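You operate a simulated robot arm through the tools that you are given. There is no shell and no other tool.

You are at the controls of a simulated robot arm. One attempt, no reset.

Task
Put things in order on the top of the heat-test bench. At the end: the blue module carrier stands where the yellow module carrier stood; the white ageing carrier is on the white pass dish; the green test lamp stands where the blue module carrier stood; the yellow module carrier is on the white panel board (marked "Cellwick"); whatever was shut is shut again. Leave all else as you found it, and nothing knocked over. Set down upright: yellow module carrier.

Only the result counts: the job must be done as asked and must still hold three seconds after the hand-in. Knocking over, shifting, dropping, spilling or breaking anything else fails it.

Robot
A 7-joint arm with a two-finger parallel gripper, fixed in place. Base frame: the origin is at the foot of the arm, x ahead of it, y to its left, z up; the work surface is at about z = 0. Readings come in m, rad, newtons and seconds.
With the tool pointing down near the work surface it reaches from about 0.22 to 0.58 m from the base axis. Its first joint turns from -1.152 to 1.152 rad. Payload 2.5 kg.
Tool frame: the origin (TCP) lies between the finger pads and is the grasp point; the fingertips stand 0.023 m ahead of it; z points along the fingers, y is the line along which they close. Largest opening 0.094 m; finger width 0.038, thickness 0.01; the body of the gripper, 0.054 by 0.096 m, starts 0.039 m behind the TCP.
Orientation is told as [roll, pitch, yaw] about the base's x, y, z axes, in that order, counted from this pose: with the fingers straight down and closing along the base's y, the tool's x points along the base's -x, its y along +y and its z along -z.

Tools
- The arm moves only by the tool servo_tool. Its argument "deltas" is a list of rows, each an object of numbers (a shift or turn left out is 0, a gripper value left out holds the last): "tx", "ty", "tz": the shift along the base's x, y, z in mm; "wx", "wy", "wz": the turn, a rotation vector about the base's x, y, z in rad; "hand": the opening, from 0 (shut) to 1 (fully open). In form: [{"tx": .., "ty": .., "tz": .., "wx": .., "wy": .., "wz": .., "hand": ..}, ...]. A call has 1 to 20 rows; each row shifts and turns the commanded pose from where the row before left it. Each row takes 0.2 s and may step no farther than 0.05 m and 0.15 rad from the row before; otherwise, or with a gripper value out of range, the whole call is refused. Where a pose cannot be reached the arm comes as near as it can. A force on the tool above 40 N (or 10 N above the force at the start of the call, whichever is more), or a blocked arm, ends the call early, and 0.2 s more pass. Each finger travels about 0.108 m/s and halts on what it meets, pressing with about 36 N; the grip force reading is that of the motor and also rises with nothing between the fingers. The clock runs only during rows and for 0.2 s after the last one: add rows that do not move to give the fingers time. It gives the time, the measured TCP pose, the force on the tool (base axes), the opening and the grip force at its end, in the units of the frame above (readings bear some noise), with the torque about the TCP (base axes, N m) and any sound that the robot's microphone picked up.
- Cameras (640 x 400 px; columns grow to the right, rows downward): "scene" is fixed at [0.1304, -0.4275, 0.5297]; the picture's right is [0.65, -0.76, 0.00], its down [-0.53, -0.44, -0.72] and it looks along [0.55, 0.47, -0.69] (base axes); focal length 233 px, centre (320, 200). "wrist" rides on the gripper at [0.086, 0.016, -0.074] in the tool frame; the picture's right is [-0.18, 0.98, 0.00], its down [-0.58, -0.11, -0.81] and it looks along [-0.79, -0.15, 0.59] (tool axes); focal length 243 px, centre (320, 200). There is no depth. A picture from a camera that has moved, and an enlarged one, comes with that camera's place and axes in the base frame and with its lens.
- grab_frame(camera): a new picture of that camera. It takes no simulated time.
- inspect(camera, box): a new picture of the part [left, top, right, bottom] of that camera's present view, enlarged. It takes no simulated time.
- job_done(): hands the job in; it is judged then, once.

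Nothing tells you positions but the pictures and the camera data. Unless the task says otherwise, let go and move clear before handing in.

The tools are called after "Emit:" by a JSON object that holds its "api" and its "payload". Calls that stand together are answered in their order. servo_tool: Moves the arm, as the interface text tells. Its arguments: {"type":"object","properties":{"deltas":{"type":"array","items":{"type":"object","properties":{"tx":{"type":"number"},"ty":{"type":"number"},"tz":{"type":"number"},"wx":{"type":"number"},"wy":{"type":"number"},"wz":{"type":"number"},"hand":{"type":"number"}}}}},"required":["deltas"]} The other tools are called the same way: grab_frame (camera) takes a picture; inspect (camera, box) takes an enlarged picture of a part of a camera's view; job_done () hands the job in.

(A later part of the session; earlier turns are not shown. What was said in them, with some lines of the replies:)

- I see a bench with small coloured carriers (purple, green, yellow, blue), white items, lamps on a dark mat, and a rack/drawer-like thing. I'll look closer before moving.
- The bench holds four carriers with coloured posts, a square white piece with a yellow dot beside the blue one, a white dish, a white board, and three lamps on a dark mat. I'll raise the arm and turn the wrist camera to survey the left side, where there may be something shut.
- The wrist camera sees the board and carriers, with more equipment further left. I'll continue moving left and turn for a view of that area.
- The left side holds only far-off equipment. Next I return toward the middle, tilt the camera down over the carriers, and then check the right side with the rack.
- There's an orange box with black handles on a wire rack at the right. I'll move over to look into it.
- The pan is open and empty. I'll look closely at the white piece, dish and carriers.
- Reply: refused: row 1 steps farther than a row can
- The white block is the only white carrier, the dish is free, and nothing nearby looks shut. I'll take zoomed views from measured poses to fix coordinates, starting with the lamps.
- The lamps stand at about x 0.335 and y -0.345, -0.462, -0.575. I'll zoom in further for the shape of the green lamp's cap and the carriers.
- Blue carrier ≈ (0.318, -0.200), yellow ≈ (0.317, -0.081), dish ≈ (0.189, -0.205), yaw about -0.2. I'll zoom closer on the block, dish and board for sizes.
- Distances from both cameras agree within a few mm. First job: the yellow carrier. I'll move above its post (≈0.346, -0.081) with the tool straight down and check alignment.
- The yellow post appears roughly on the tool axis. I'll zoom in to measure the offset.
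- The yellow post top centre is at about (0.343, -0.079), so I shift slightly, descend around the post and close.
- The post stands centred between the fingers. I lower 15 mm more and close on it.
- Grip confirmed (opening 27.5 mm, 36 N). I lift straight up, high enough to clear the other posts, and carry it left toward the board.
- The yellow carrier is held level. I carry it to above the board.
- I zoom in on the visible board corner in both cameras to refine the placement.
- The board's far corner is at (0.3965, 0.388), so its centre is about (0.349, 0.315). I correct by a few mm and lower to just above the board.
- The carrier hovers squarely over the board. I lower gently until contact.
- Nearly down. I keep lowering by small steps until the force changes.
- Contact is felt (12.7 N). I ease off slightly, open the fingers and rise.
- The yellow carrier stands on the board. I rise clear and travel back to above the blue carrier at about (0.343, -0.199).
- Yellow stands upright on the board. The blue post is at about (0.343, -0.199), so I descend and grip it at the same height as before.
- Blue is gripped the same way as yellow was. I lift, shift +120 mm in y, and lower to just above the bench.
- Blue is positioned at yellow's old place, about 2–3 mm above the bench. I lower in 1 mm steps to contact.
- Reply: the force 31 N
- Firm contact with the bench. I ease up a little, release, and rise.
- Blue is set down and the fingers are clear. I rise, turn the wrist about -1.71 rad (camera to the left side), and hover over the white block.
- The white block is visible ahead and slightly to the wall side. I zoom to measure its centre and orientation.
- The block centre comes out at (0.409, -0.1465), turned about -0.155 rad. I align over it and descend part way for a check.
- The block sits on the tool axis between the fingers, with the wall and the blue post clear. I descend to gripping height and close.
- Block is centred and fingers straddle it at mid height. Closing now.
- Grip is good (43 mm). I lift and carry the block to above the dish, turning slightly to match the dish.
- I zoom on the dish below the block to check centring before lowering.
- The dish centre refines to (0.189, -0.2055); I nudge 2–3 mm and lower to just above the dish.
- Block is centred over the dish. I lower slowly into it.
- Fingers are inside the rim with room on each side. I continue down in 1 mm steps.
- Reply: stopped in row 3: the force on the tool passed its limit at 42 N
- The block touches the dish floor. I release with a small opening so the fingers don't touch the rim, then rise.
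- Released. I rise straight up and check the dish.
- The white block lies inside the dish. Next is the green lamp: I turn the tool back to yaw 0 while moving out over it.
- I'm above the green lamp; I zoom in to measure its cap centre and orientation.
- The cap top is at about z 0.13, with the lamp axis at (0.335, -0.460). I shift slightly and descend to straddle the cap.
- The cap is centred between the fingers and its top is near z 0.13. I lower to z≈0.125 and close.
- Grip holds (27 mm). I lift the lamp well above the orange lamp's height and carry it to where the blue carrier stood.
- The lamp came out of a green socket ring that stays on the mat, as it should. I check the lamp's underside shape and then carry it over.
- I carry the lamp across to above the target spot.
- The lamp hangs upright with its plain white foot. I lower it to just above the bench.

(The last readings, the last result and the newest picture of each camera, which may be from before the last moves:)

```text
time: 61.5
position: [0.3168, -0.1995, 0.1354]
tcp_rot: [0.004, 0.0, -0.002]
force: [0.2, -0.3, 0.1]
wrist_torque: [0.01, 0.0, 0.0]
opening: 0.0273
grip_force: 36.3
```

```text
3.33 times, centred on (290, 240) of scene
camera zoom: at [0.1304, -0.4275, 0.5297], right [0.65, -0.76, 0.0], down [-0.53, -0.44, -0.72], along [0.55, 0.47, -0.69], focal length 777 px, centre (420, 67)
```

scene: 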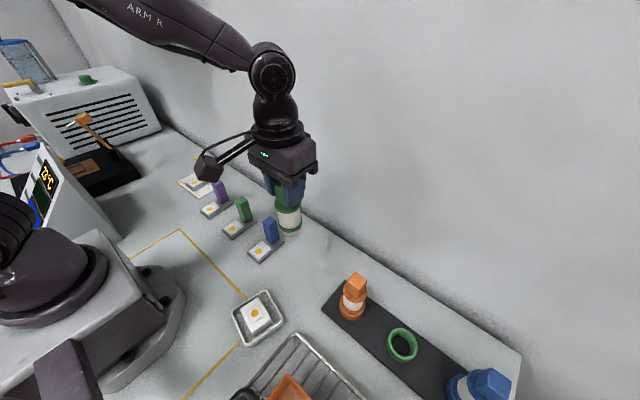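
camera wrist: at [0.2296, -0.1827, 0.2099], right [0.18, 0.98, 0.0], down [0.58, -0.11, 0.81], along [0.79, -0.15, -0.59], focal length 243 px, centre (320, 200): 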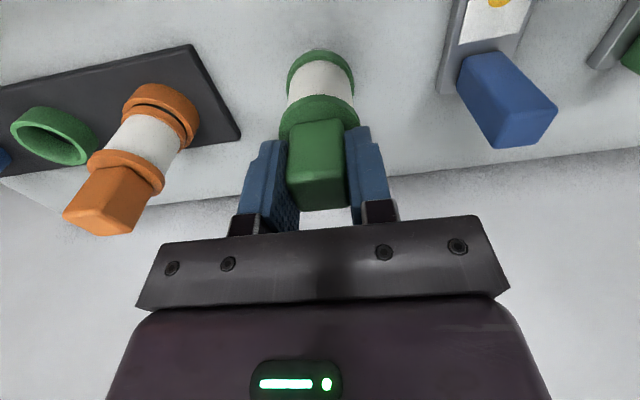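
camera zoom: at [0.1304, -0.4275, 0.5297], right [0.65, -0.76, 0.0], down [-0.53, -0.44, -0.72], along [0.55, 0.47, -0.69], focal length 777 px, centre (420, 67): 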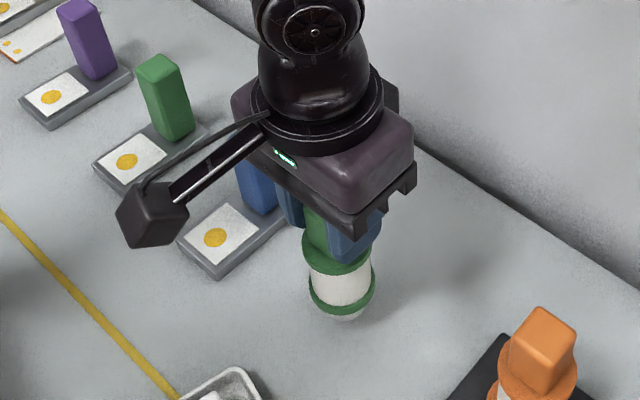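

Close to the bench now. I lower in small steps until contact.

Emit:
{"api": "servo_tool", "payload": {"deltas": [{"tz": -4}, {"tz": -3}, {"tz": -2}, {"tz": -1.5}, {"tz": -1}, {}]}}

Emit:
{"api": "inspect", "payload": {"camera": "scene", "box": [270, 220, 350, 290]}}

```text
time: 63.0
position: [0.3175, -0.2, 0.1234]
tcp_rot: [0.002, 0.0, 0.001]
force: [-0.3, 0.2, -1.1]
wrist_torque: [-0.02, 0.01, -0.01]
opening: 0.0275
grip_force: 35.6
```

```text
5.71 times, centred on (310, 255) of scene
camera zoom: at [0.1304, -0.4275, 0.5297], right [0.65, -0.76, 0.0], down [-0.53, -0.44, -0.72], along [0.55, 0.47, -0.69], focal length 1332 px, centre (377, -114)
```

zoom: 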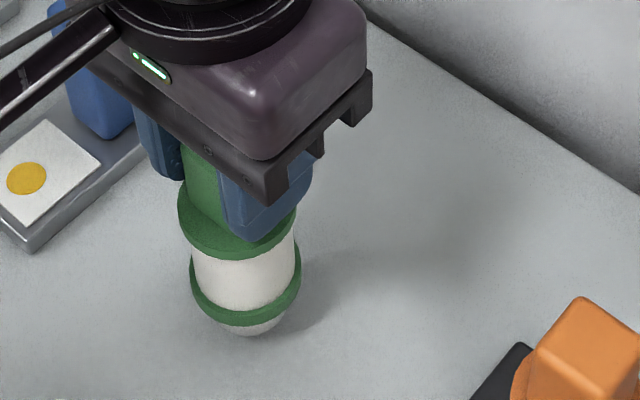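

Emit:
{"api": "servo_tool", "payload": {"deltas": [{"tz": -1}, {"tz": -1}, {}]}}

Emit:
{"api": "inspect", "payload": {"camera": "scene", "box": [290, 250, 330, 285]}}

```text
time: 63.8
position: [0.3184, -0.2, 0.1218]
tcp_rot: [0.002, -0.001, 0.001]
force: [-0.1, -0.2, -0.4]
wrist_torque: [0.0, -0.02, -0.04]
opening: 0.0274
grip_force: 35.9
```

```text
11.43 times, centred on (310, 268) of scene
camera zoom: at [0.1304, -0.4275, 0.5297], right [0.65, -0.76, 0.0], down [-0.53, -0.44, -0.72], along [0.55, 0.47, -0.69], focal length 2664 px, centre (434, -571)
```

zoom: 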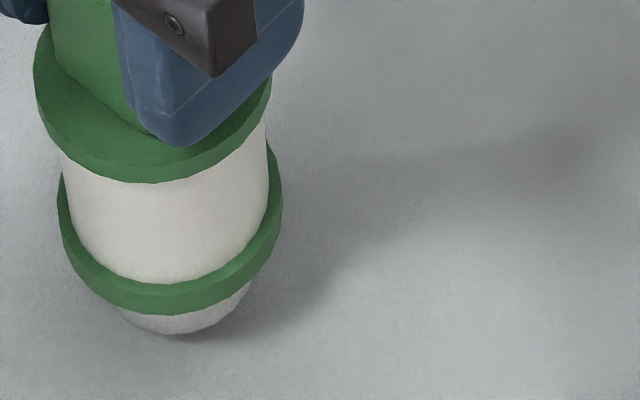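

Emit:
{"api": "servo_tool", "payload": {"deltas": [{"tz": -1}, {"tz": -1}, {}]}}

```text
time: 64.5
position: [0.3171, -0.1999, 0.1192]
tcp_rot: [0.001, -0.001, 0.0]
force: [-0.6, -0.6, -0.1]
wrist_torque: [-0.01, 0.01, 0.02]
opening: 0.0273
grip_force: 36.0
```

Emit:
{"api": "servo_tool", "payload": {"deltas": [{"tz": -1}, {"tz": -1}, {}]}}

Emit:
{"api": "inspect", "payload": {"camera": "scene", "box": [290, 250, 330, 285]}}

```text
time: 65.3
position: [0.3183, -0.1997, 0.1182]
tcp_rot: [0.003, -0.002, 0.001]
force: [0.2, 0.3, -0.8]
wrist_torque: [0.01, -0.01, 0.04]
opening: 0.0275
grip_force: 36.0
```

```text
11.43 times, centred on (310, 268) of scene
camera zoom: at [0.1304, -0.4275, 0.5297], right [0.65, -0.76, 0.0], down [-0.53, -0.44, -0.72], along [0.55, 0.47, -0.69], focal length 2664 px, centre (434, -571)
```

zoom: 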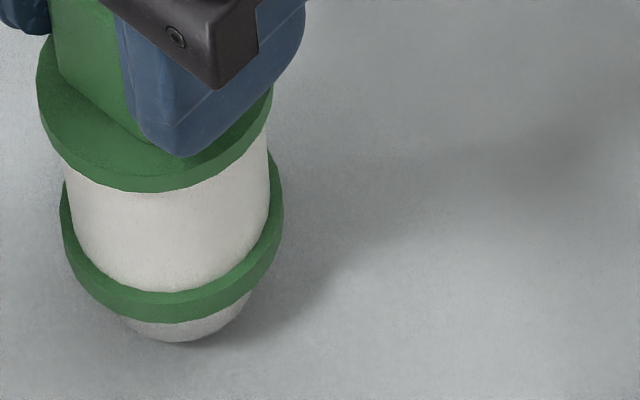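

Emit:
{"api": "servo_tool", "payload": {"deltas": [{"tz": -1}, {"tz": -1}, {"tz": -1}, {}]}}

```text
time: 66.3
position: [0.3177, -0.1994, 0.115]
tcp_rot: [0.002, 0.0, 0.001]
force: [-0.2, -0.3, -0.7]
wrist_torque: [-0.01, -0.03, -0.01]
opening: 0.0274
grip_force: 36.1
```

Emit:
{"api": "servo_tool", "payload": {"deltas": [{"tz": -1}, {"tz": -1}, {}]}}

Emit:
{"api": "inspect", "payload": {"camera": "scene", "box": [290, 250, 330, 285]}}

```text
time: 67.2
position: [0.3169, -0.1988, 0.1128]
tcp_rot: [0.001, 0.001, -0.001]
force: [-0.7, 0.5, -1.0]
wrist_torque: [-0.03, -0.04, -0.03]
opening: 0.0274
grip_force: 35.9
```

```text
11.43 times, centred on (310, 268) of scene
camera zoom: at [0.1304, -0.4275, 0.5297], right [0.65, -0.76, 0.0], down [-0.53, -0.44, -0.72], along [0.55, 0.47, -0.69], focal length 2664 px, centre (434, -571)
```

zoom: 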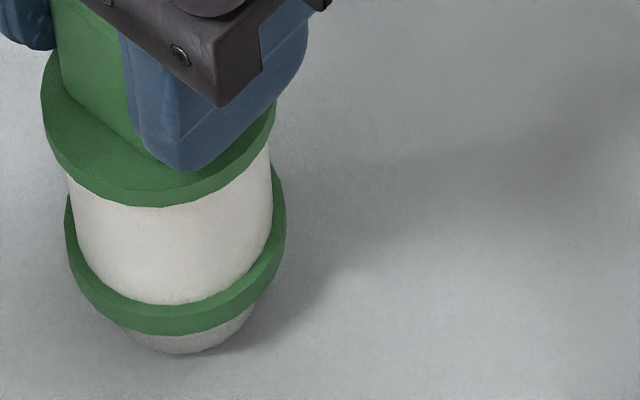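

Still descending freely; the foot was evidently seated high in its socket. I continue down gently.

Emit:
{"api": "servo_tool", "payload": {"deltas": [{"tz": -1}, {"tz": -1}, {"tz": -1}, {}]}}

```text
time: 68.2
position: [0.3194, -0.1995, 0.1112]
tcp_rot: [-0.002, -0.003, 0.001]
force: [-2.2, 2.0, 31.9]
wrist_torque: [0.2, 0.06, 0.06]
opening: 0.0274
grip_force: 36.0
```

Contact with the bench (32 N). I ease off about 0.8 mm and check the lamp before releasing.

Emit:
{"api": "servo_tool", "payload": {"deltas": [{"tz": 0.8}, {}]}}

Emit:
{"api": "inspect", "payload": {"camera": "scene", "box": [270, 220, 350, 290]}}

Emit:
{"api": "grab_frame", "payload": {"camera": "wrist"}}

```text
time: 68.8
position: [0.3187, -0.1985, 0.1107]
tcp_rot: [-0.001, -0.004, 0.0]
force: [5.3, 0.0, 15.6]
wrist_torque: [-0.09, -0.76, 0.0]
opening: 0.0275
grip_force: 35.8
```

```text
5.71 times, centred on (310, 255) of scene
camera zoom: at [0.1303, -0.4274, 0.5298], right [0.65, -0.76, 0.0], down [-0.53, -0.44, -0.73], along [0.55, 0.47, -0.69], focal length 1332 px, centre (377, -114)
```

zoom: 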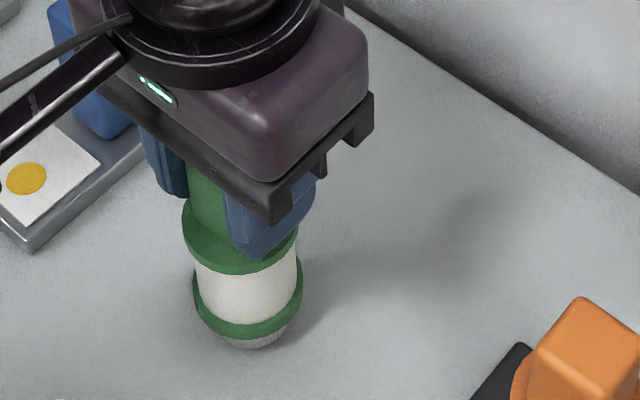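

```text
taken
camera wrist: at [0.2307, -0.1824, 0.1849], right [0.18, 0.98, 0.0], down [0.58, -0.11, 0.81], along [0.79, -0.15, -0.59], focal length 243 px, centre (320, 200)
```

wrist: 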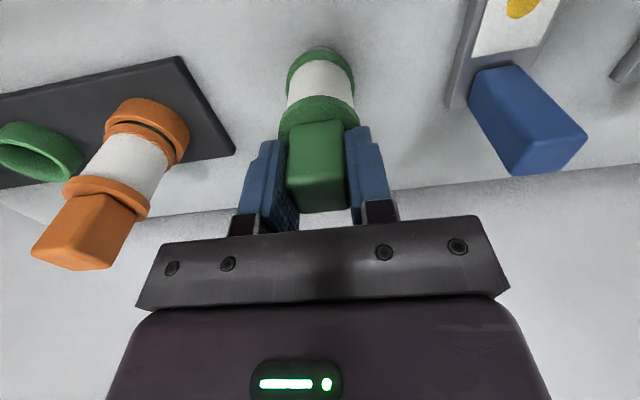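

Slight preload remains, so I ease a little more, then open gently.

Emit:
{"api": "servo_tool", "payload": {"deltas": [{"tz": 0.4}, {}]}}

```text
time: 69.3
position: [0.3176, -0.1996, 0.112]
tcp_rot: [0.003, 0.001, 0.001]
force: [3.8, -1.7, 12.0]
wrist_torque: [-0.05, -0.6, -0.01]
opening: 0.0278
grip_force: 35.9
```

Emit:
{"api": "servo_tool", "payload": {"deltas": [{"tz": 0.5}, {}]}}

```text
time: 70.0
position: [0.3165, -0.1985, 0.1111]
tcp_rot: [0.002, 0.002, -0.001]
force: [2.5, -0.6, 5.7]
wrist_torque: [-0.1, -0.3, -0.01]
opening: 0.0275
grip_force: 36.3
```

Preload is down to about 6 N. Now I open the fingers.

Emit:
{"api": "servo_tool", "payload": {"deltas": [{"hand": 0.4}, {"hand": 0.6}, {"hand": 0.6}, {}]}}

Emit:
{"api": "grab_frame", "payload": {"camera": "wrist"}}

Emit:
{"api": "inspect", "payload": {"camera": "scene", "box": [270, 220, 350, 290]}}

```text
time: 71.0
position: [0.3178, -0.2001, 0.1114]
tcp_rot: [0.002, 0.001, 0.001]
force: [-0.4, -0.3, 0.4]
wrist_torque: [0.02, -0.02, 0.02]
opening: 0.0566
grip_force: 0.0
```

```text
taken
camera wrist: at [0.2298, -0.1823, 0.1856], right [0.18, 0.98, 0.0], down [0.58, -0.11, 0.81], along [0.79, -0.15, -0.59], focal length 243 px, centre (320, 200)
```

wrist: 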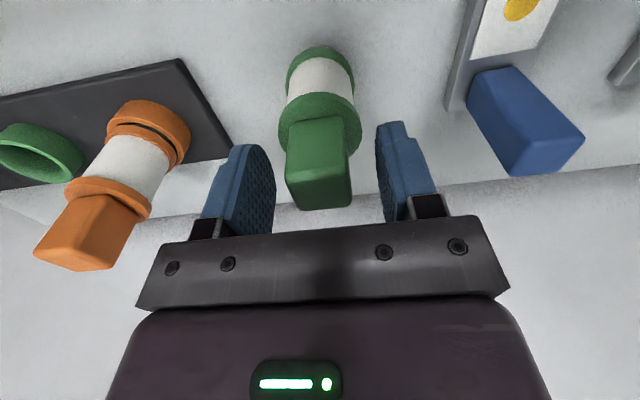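

```text
5.71 times, centred on (310, 255) of scene
camera zoom: at [0.1304, -0.4275, 0.5297], right [0.65, -0.76, 0.0], down [-0.53, -0.44, -0.72], along [0.55, 0.47, -0.69], focal length 1332 px, centre (377, -114)
```

zoom: 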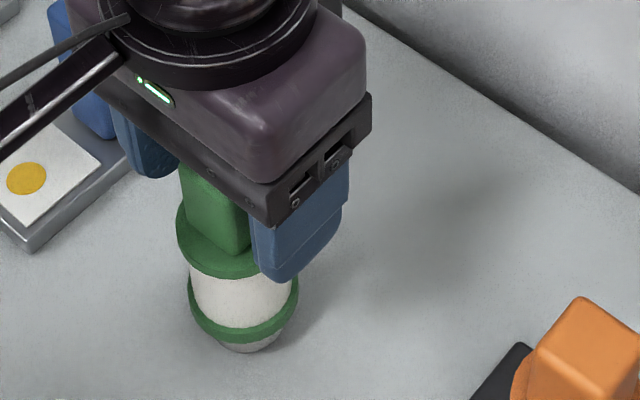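

The lamp stands on its own. I rise straight up, clear of everything, and inspect the whole scene.

Emit:
{"api": "servo_tool", "payload": {"deltas": [{"tz": 10}, {"tz": 30}, {"tz": 40}, {"tz": 40}, {"tz": 40}, {"tz": 30}, {}]}}

Emit:
{"api": "grab_frame", "payload": {"camera": "wrist"}}

Emit:
{"api": "grab_frame", "payload": {"camera": "scene"}}

Emit:
{"api": "inspect", "payload": {"camera": "scene", "box": [150, 150, 350, 350]}}

Emit:
{"api": "inspect", "payload": {"camera": "scene", "box": [260, 220, 350, 300]}}

```text
time: 72.5
position: [0.3172, -0.1983, 0.3014]
tcp_rot: [0.001, 0.001, 0.0]
force: [0.1, -0.3, 0.8]
wrist_torque: [0.03, 0.03, 0.0]
opening: 0.0566
grip_force: 0.1
```

```text
taken
camera wrist: at [0.2296, -0.1814, 0.3762], right [0.18, 0.98, 0.0], down [0.58, -0.11, 0.81], along [0.79, -0.15, -0.59], focal length 243 px, centre (320, 200)
```

wrist: 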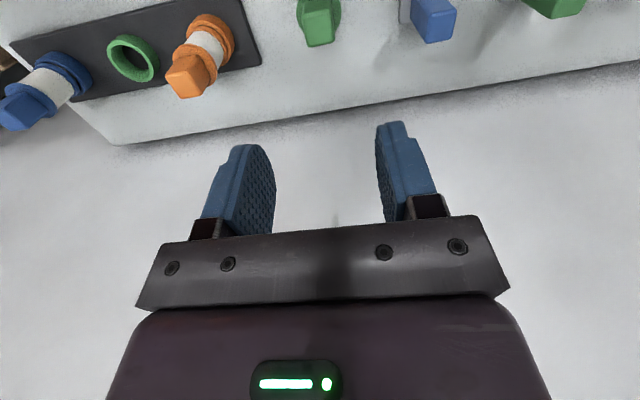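

```text
taken
```

scene: 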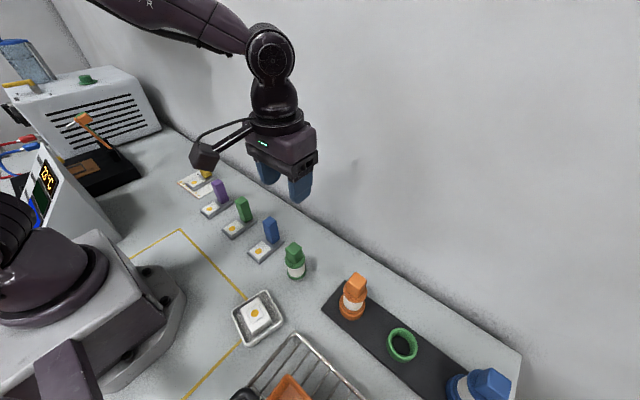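

```text
2.00 times, centred on (250, 250) of scene
camera zoom: at [0.1304, -0.4275, 0.5297], right [0.65, -0.76, 0.0], down [-0.53, -0.44, -0.72], along [0.55, 0.47, -0.69], focal length 466 px, centre (460, 100)
```

zoom: 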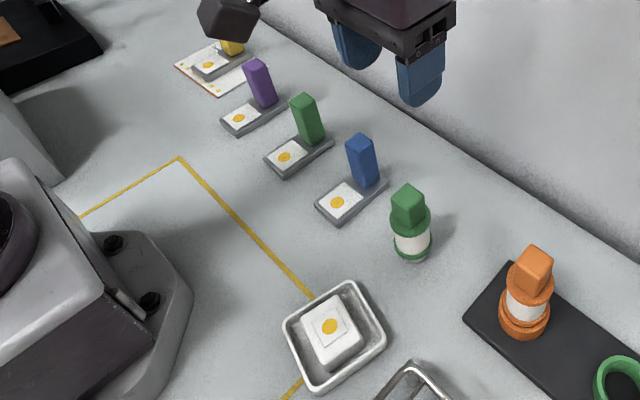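

```text
5.00 times, centred on (305, 260) of scene
camera zoom: at [0.1304, -0.4275, 0.5297], right [0.65, -0.76, 0.0], down [-0.53, -0.44, -0.72], along [0.55, 0.47, -0.69], focal length 1166 px, centre (395, -100)
```

zoom: 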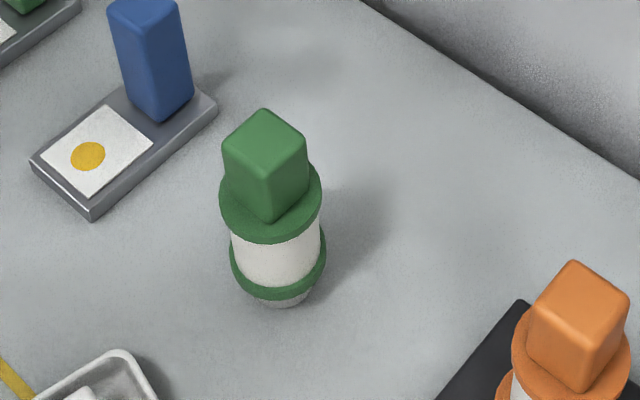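

All four items are in place: blue at yellow's old spot, lamp at blue's old spot, block in dish, yellow on board. I move the arm clear to the starting area and verify everything once more.

Emit:
{"api": "servo_tool", "payload": {"deltas": [{"ty": -30, "tz": 20}, {"ty": -30, "tz": 10}, {"ty": -10}, {}, {}]}}

Emit:
{"api": "grab_frame", "payload": {"camera": "scene"}}

Emit:
{"api": "inspect", "payload": {"camera": "scene", "box": [160, 140, 300, 280]}}

Emit:
{"api": "inspect", "payload": {"camera": "scene", "box": [260, 220, 350, 300]}}

Emit:
{"api": "inspect", "payload": {"camera": "scene", "box": [200, 250, 540, 400]}}

```text
time: 73.8
position: [0.3162, -0.2689, 0.3324]
tcp_rot: [0.001, 0.0, -0.001]
force: [0.4, 0.2, -0.1]
wrist_torque: [0.04, 0.01, -0.01]
opening: 0.0564
grip_force: 0.2
```

```text
taken
```

scene: 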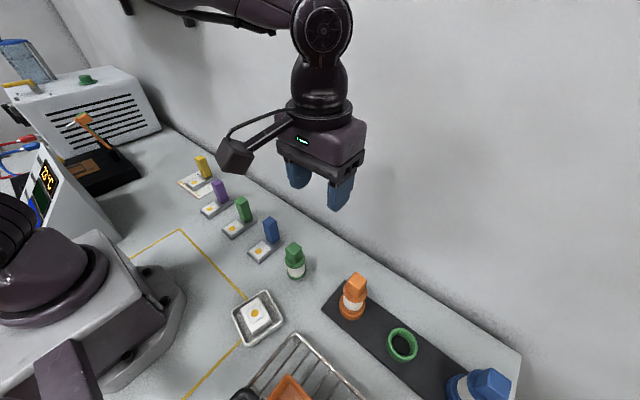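

```text
2.86 times, centred on (230, 210) of scene
camera zoom: at [0.1304, -0.4275, 0.5297], right [0.65, -0.76, 0.0], down [-0.53, -0.44, -0.72], along [0.55, 0.47, -0.69], focal length 666 px, centre (577, 171)
```

zoom: 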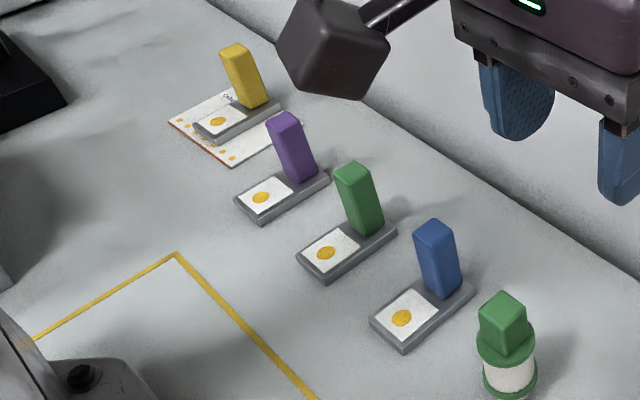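

```text
5.00 times, centred on (305, 260) of scene
camera zoom: at [0.1304, -0.4275, 0.5297], right [0.65, -0.76, 0.0], down [-0.53, -0.44, -0.72], along [0.55, 0.47, -0.69], focal length 1166 px, centre (395, -100)
```

zoom: 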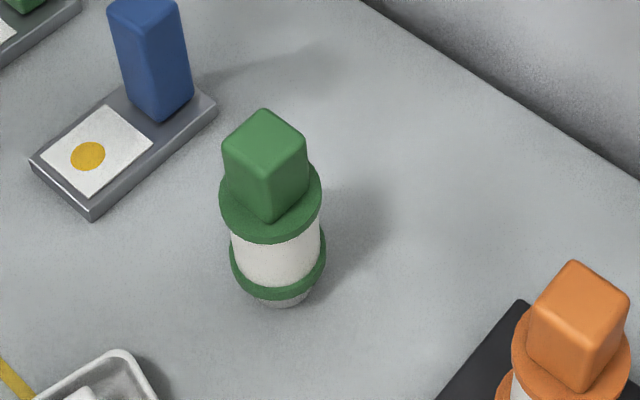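

```text
1.88 times, centred on (370, 325) of scene
camera zoom: at [0.1304, -0.4275, 0.5297], right [0.65, -0.76, 0.0], down [-0.53, -0.44, -0.72], along [0.55, 0.47, -0.69], focal length 439 px, centre (226, -35)
```

zoom: 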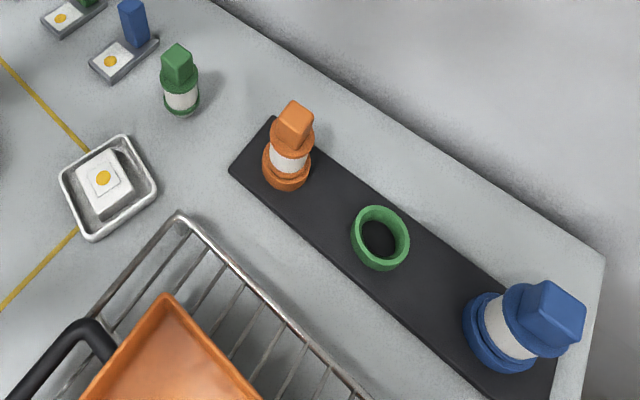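

Everything matches the request: blue carrier on yellow's old spot, white block in the dish, green lamp upright where blue stood, and yellow upright on the Cellwick board. Dish, socket ring and the other items look unmoved and nothing was opened, so I hand in.

Emit:
{"api": "job_done", "payload": {}}

```text
The job is handed in.
```

The bench is arranged as you asked and handed in. I don't know the verdict, because the tool only confirmed the hand-in. In the last pictures everything was standing, with the gripper empty and clear.

- **Yellow module carrier:** it stands upright on the white "Cellwick" board, roughly centred.
- **Blue module carrier:** it stands where the yellow one stood, to within a few mm by my measurements.
- **White ageing carrier:** it sits inside the white pass dish. I took this to be the white block with the yellow dot, the only white carrier I could see.
- **Green test lamp:** it stands upright where the blue carrier stood. It lifted out of a green ring on the dark mat; I took the ring to be part of the mat and left it there.

I opened nothing and saw nothing shut within reach, so there was nothing to close again. The other carriers, the other lamps, the dish and the rack look unmoved.
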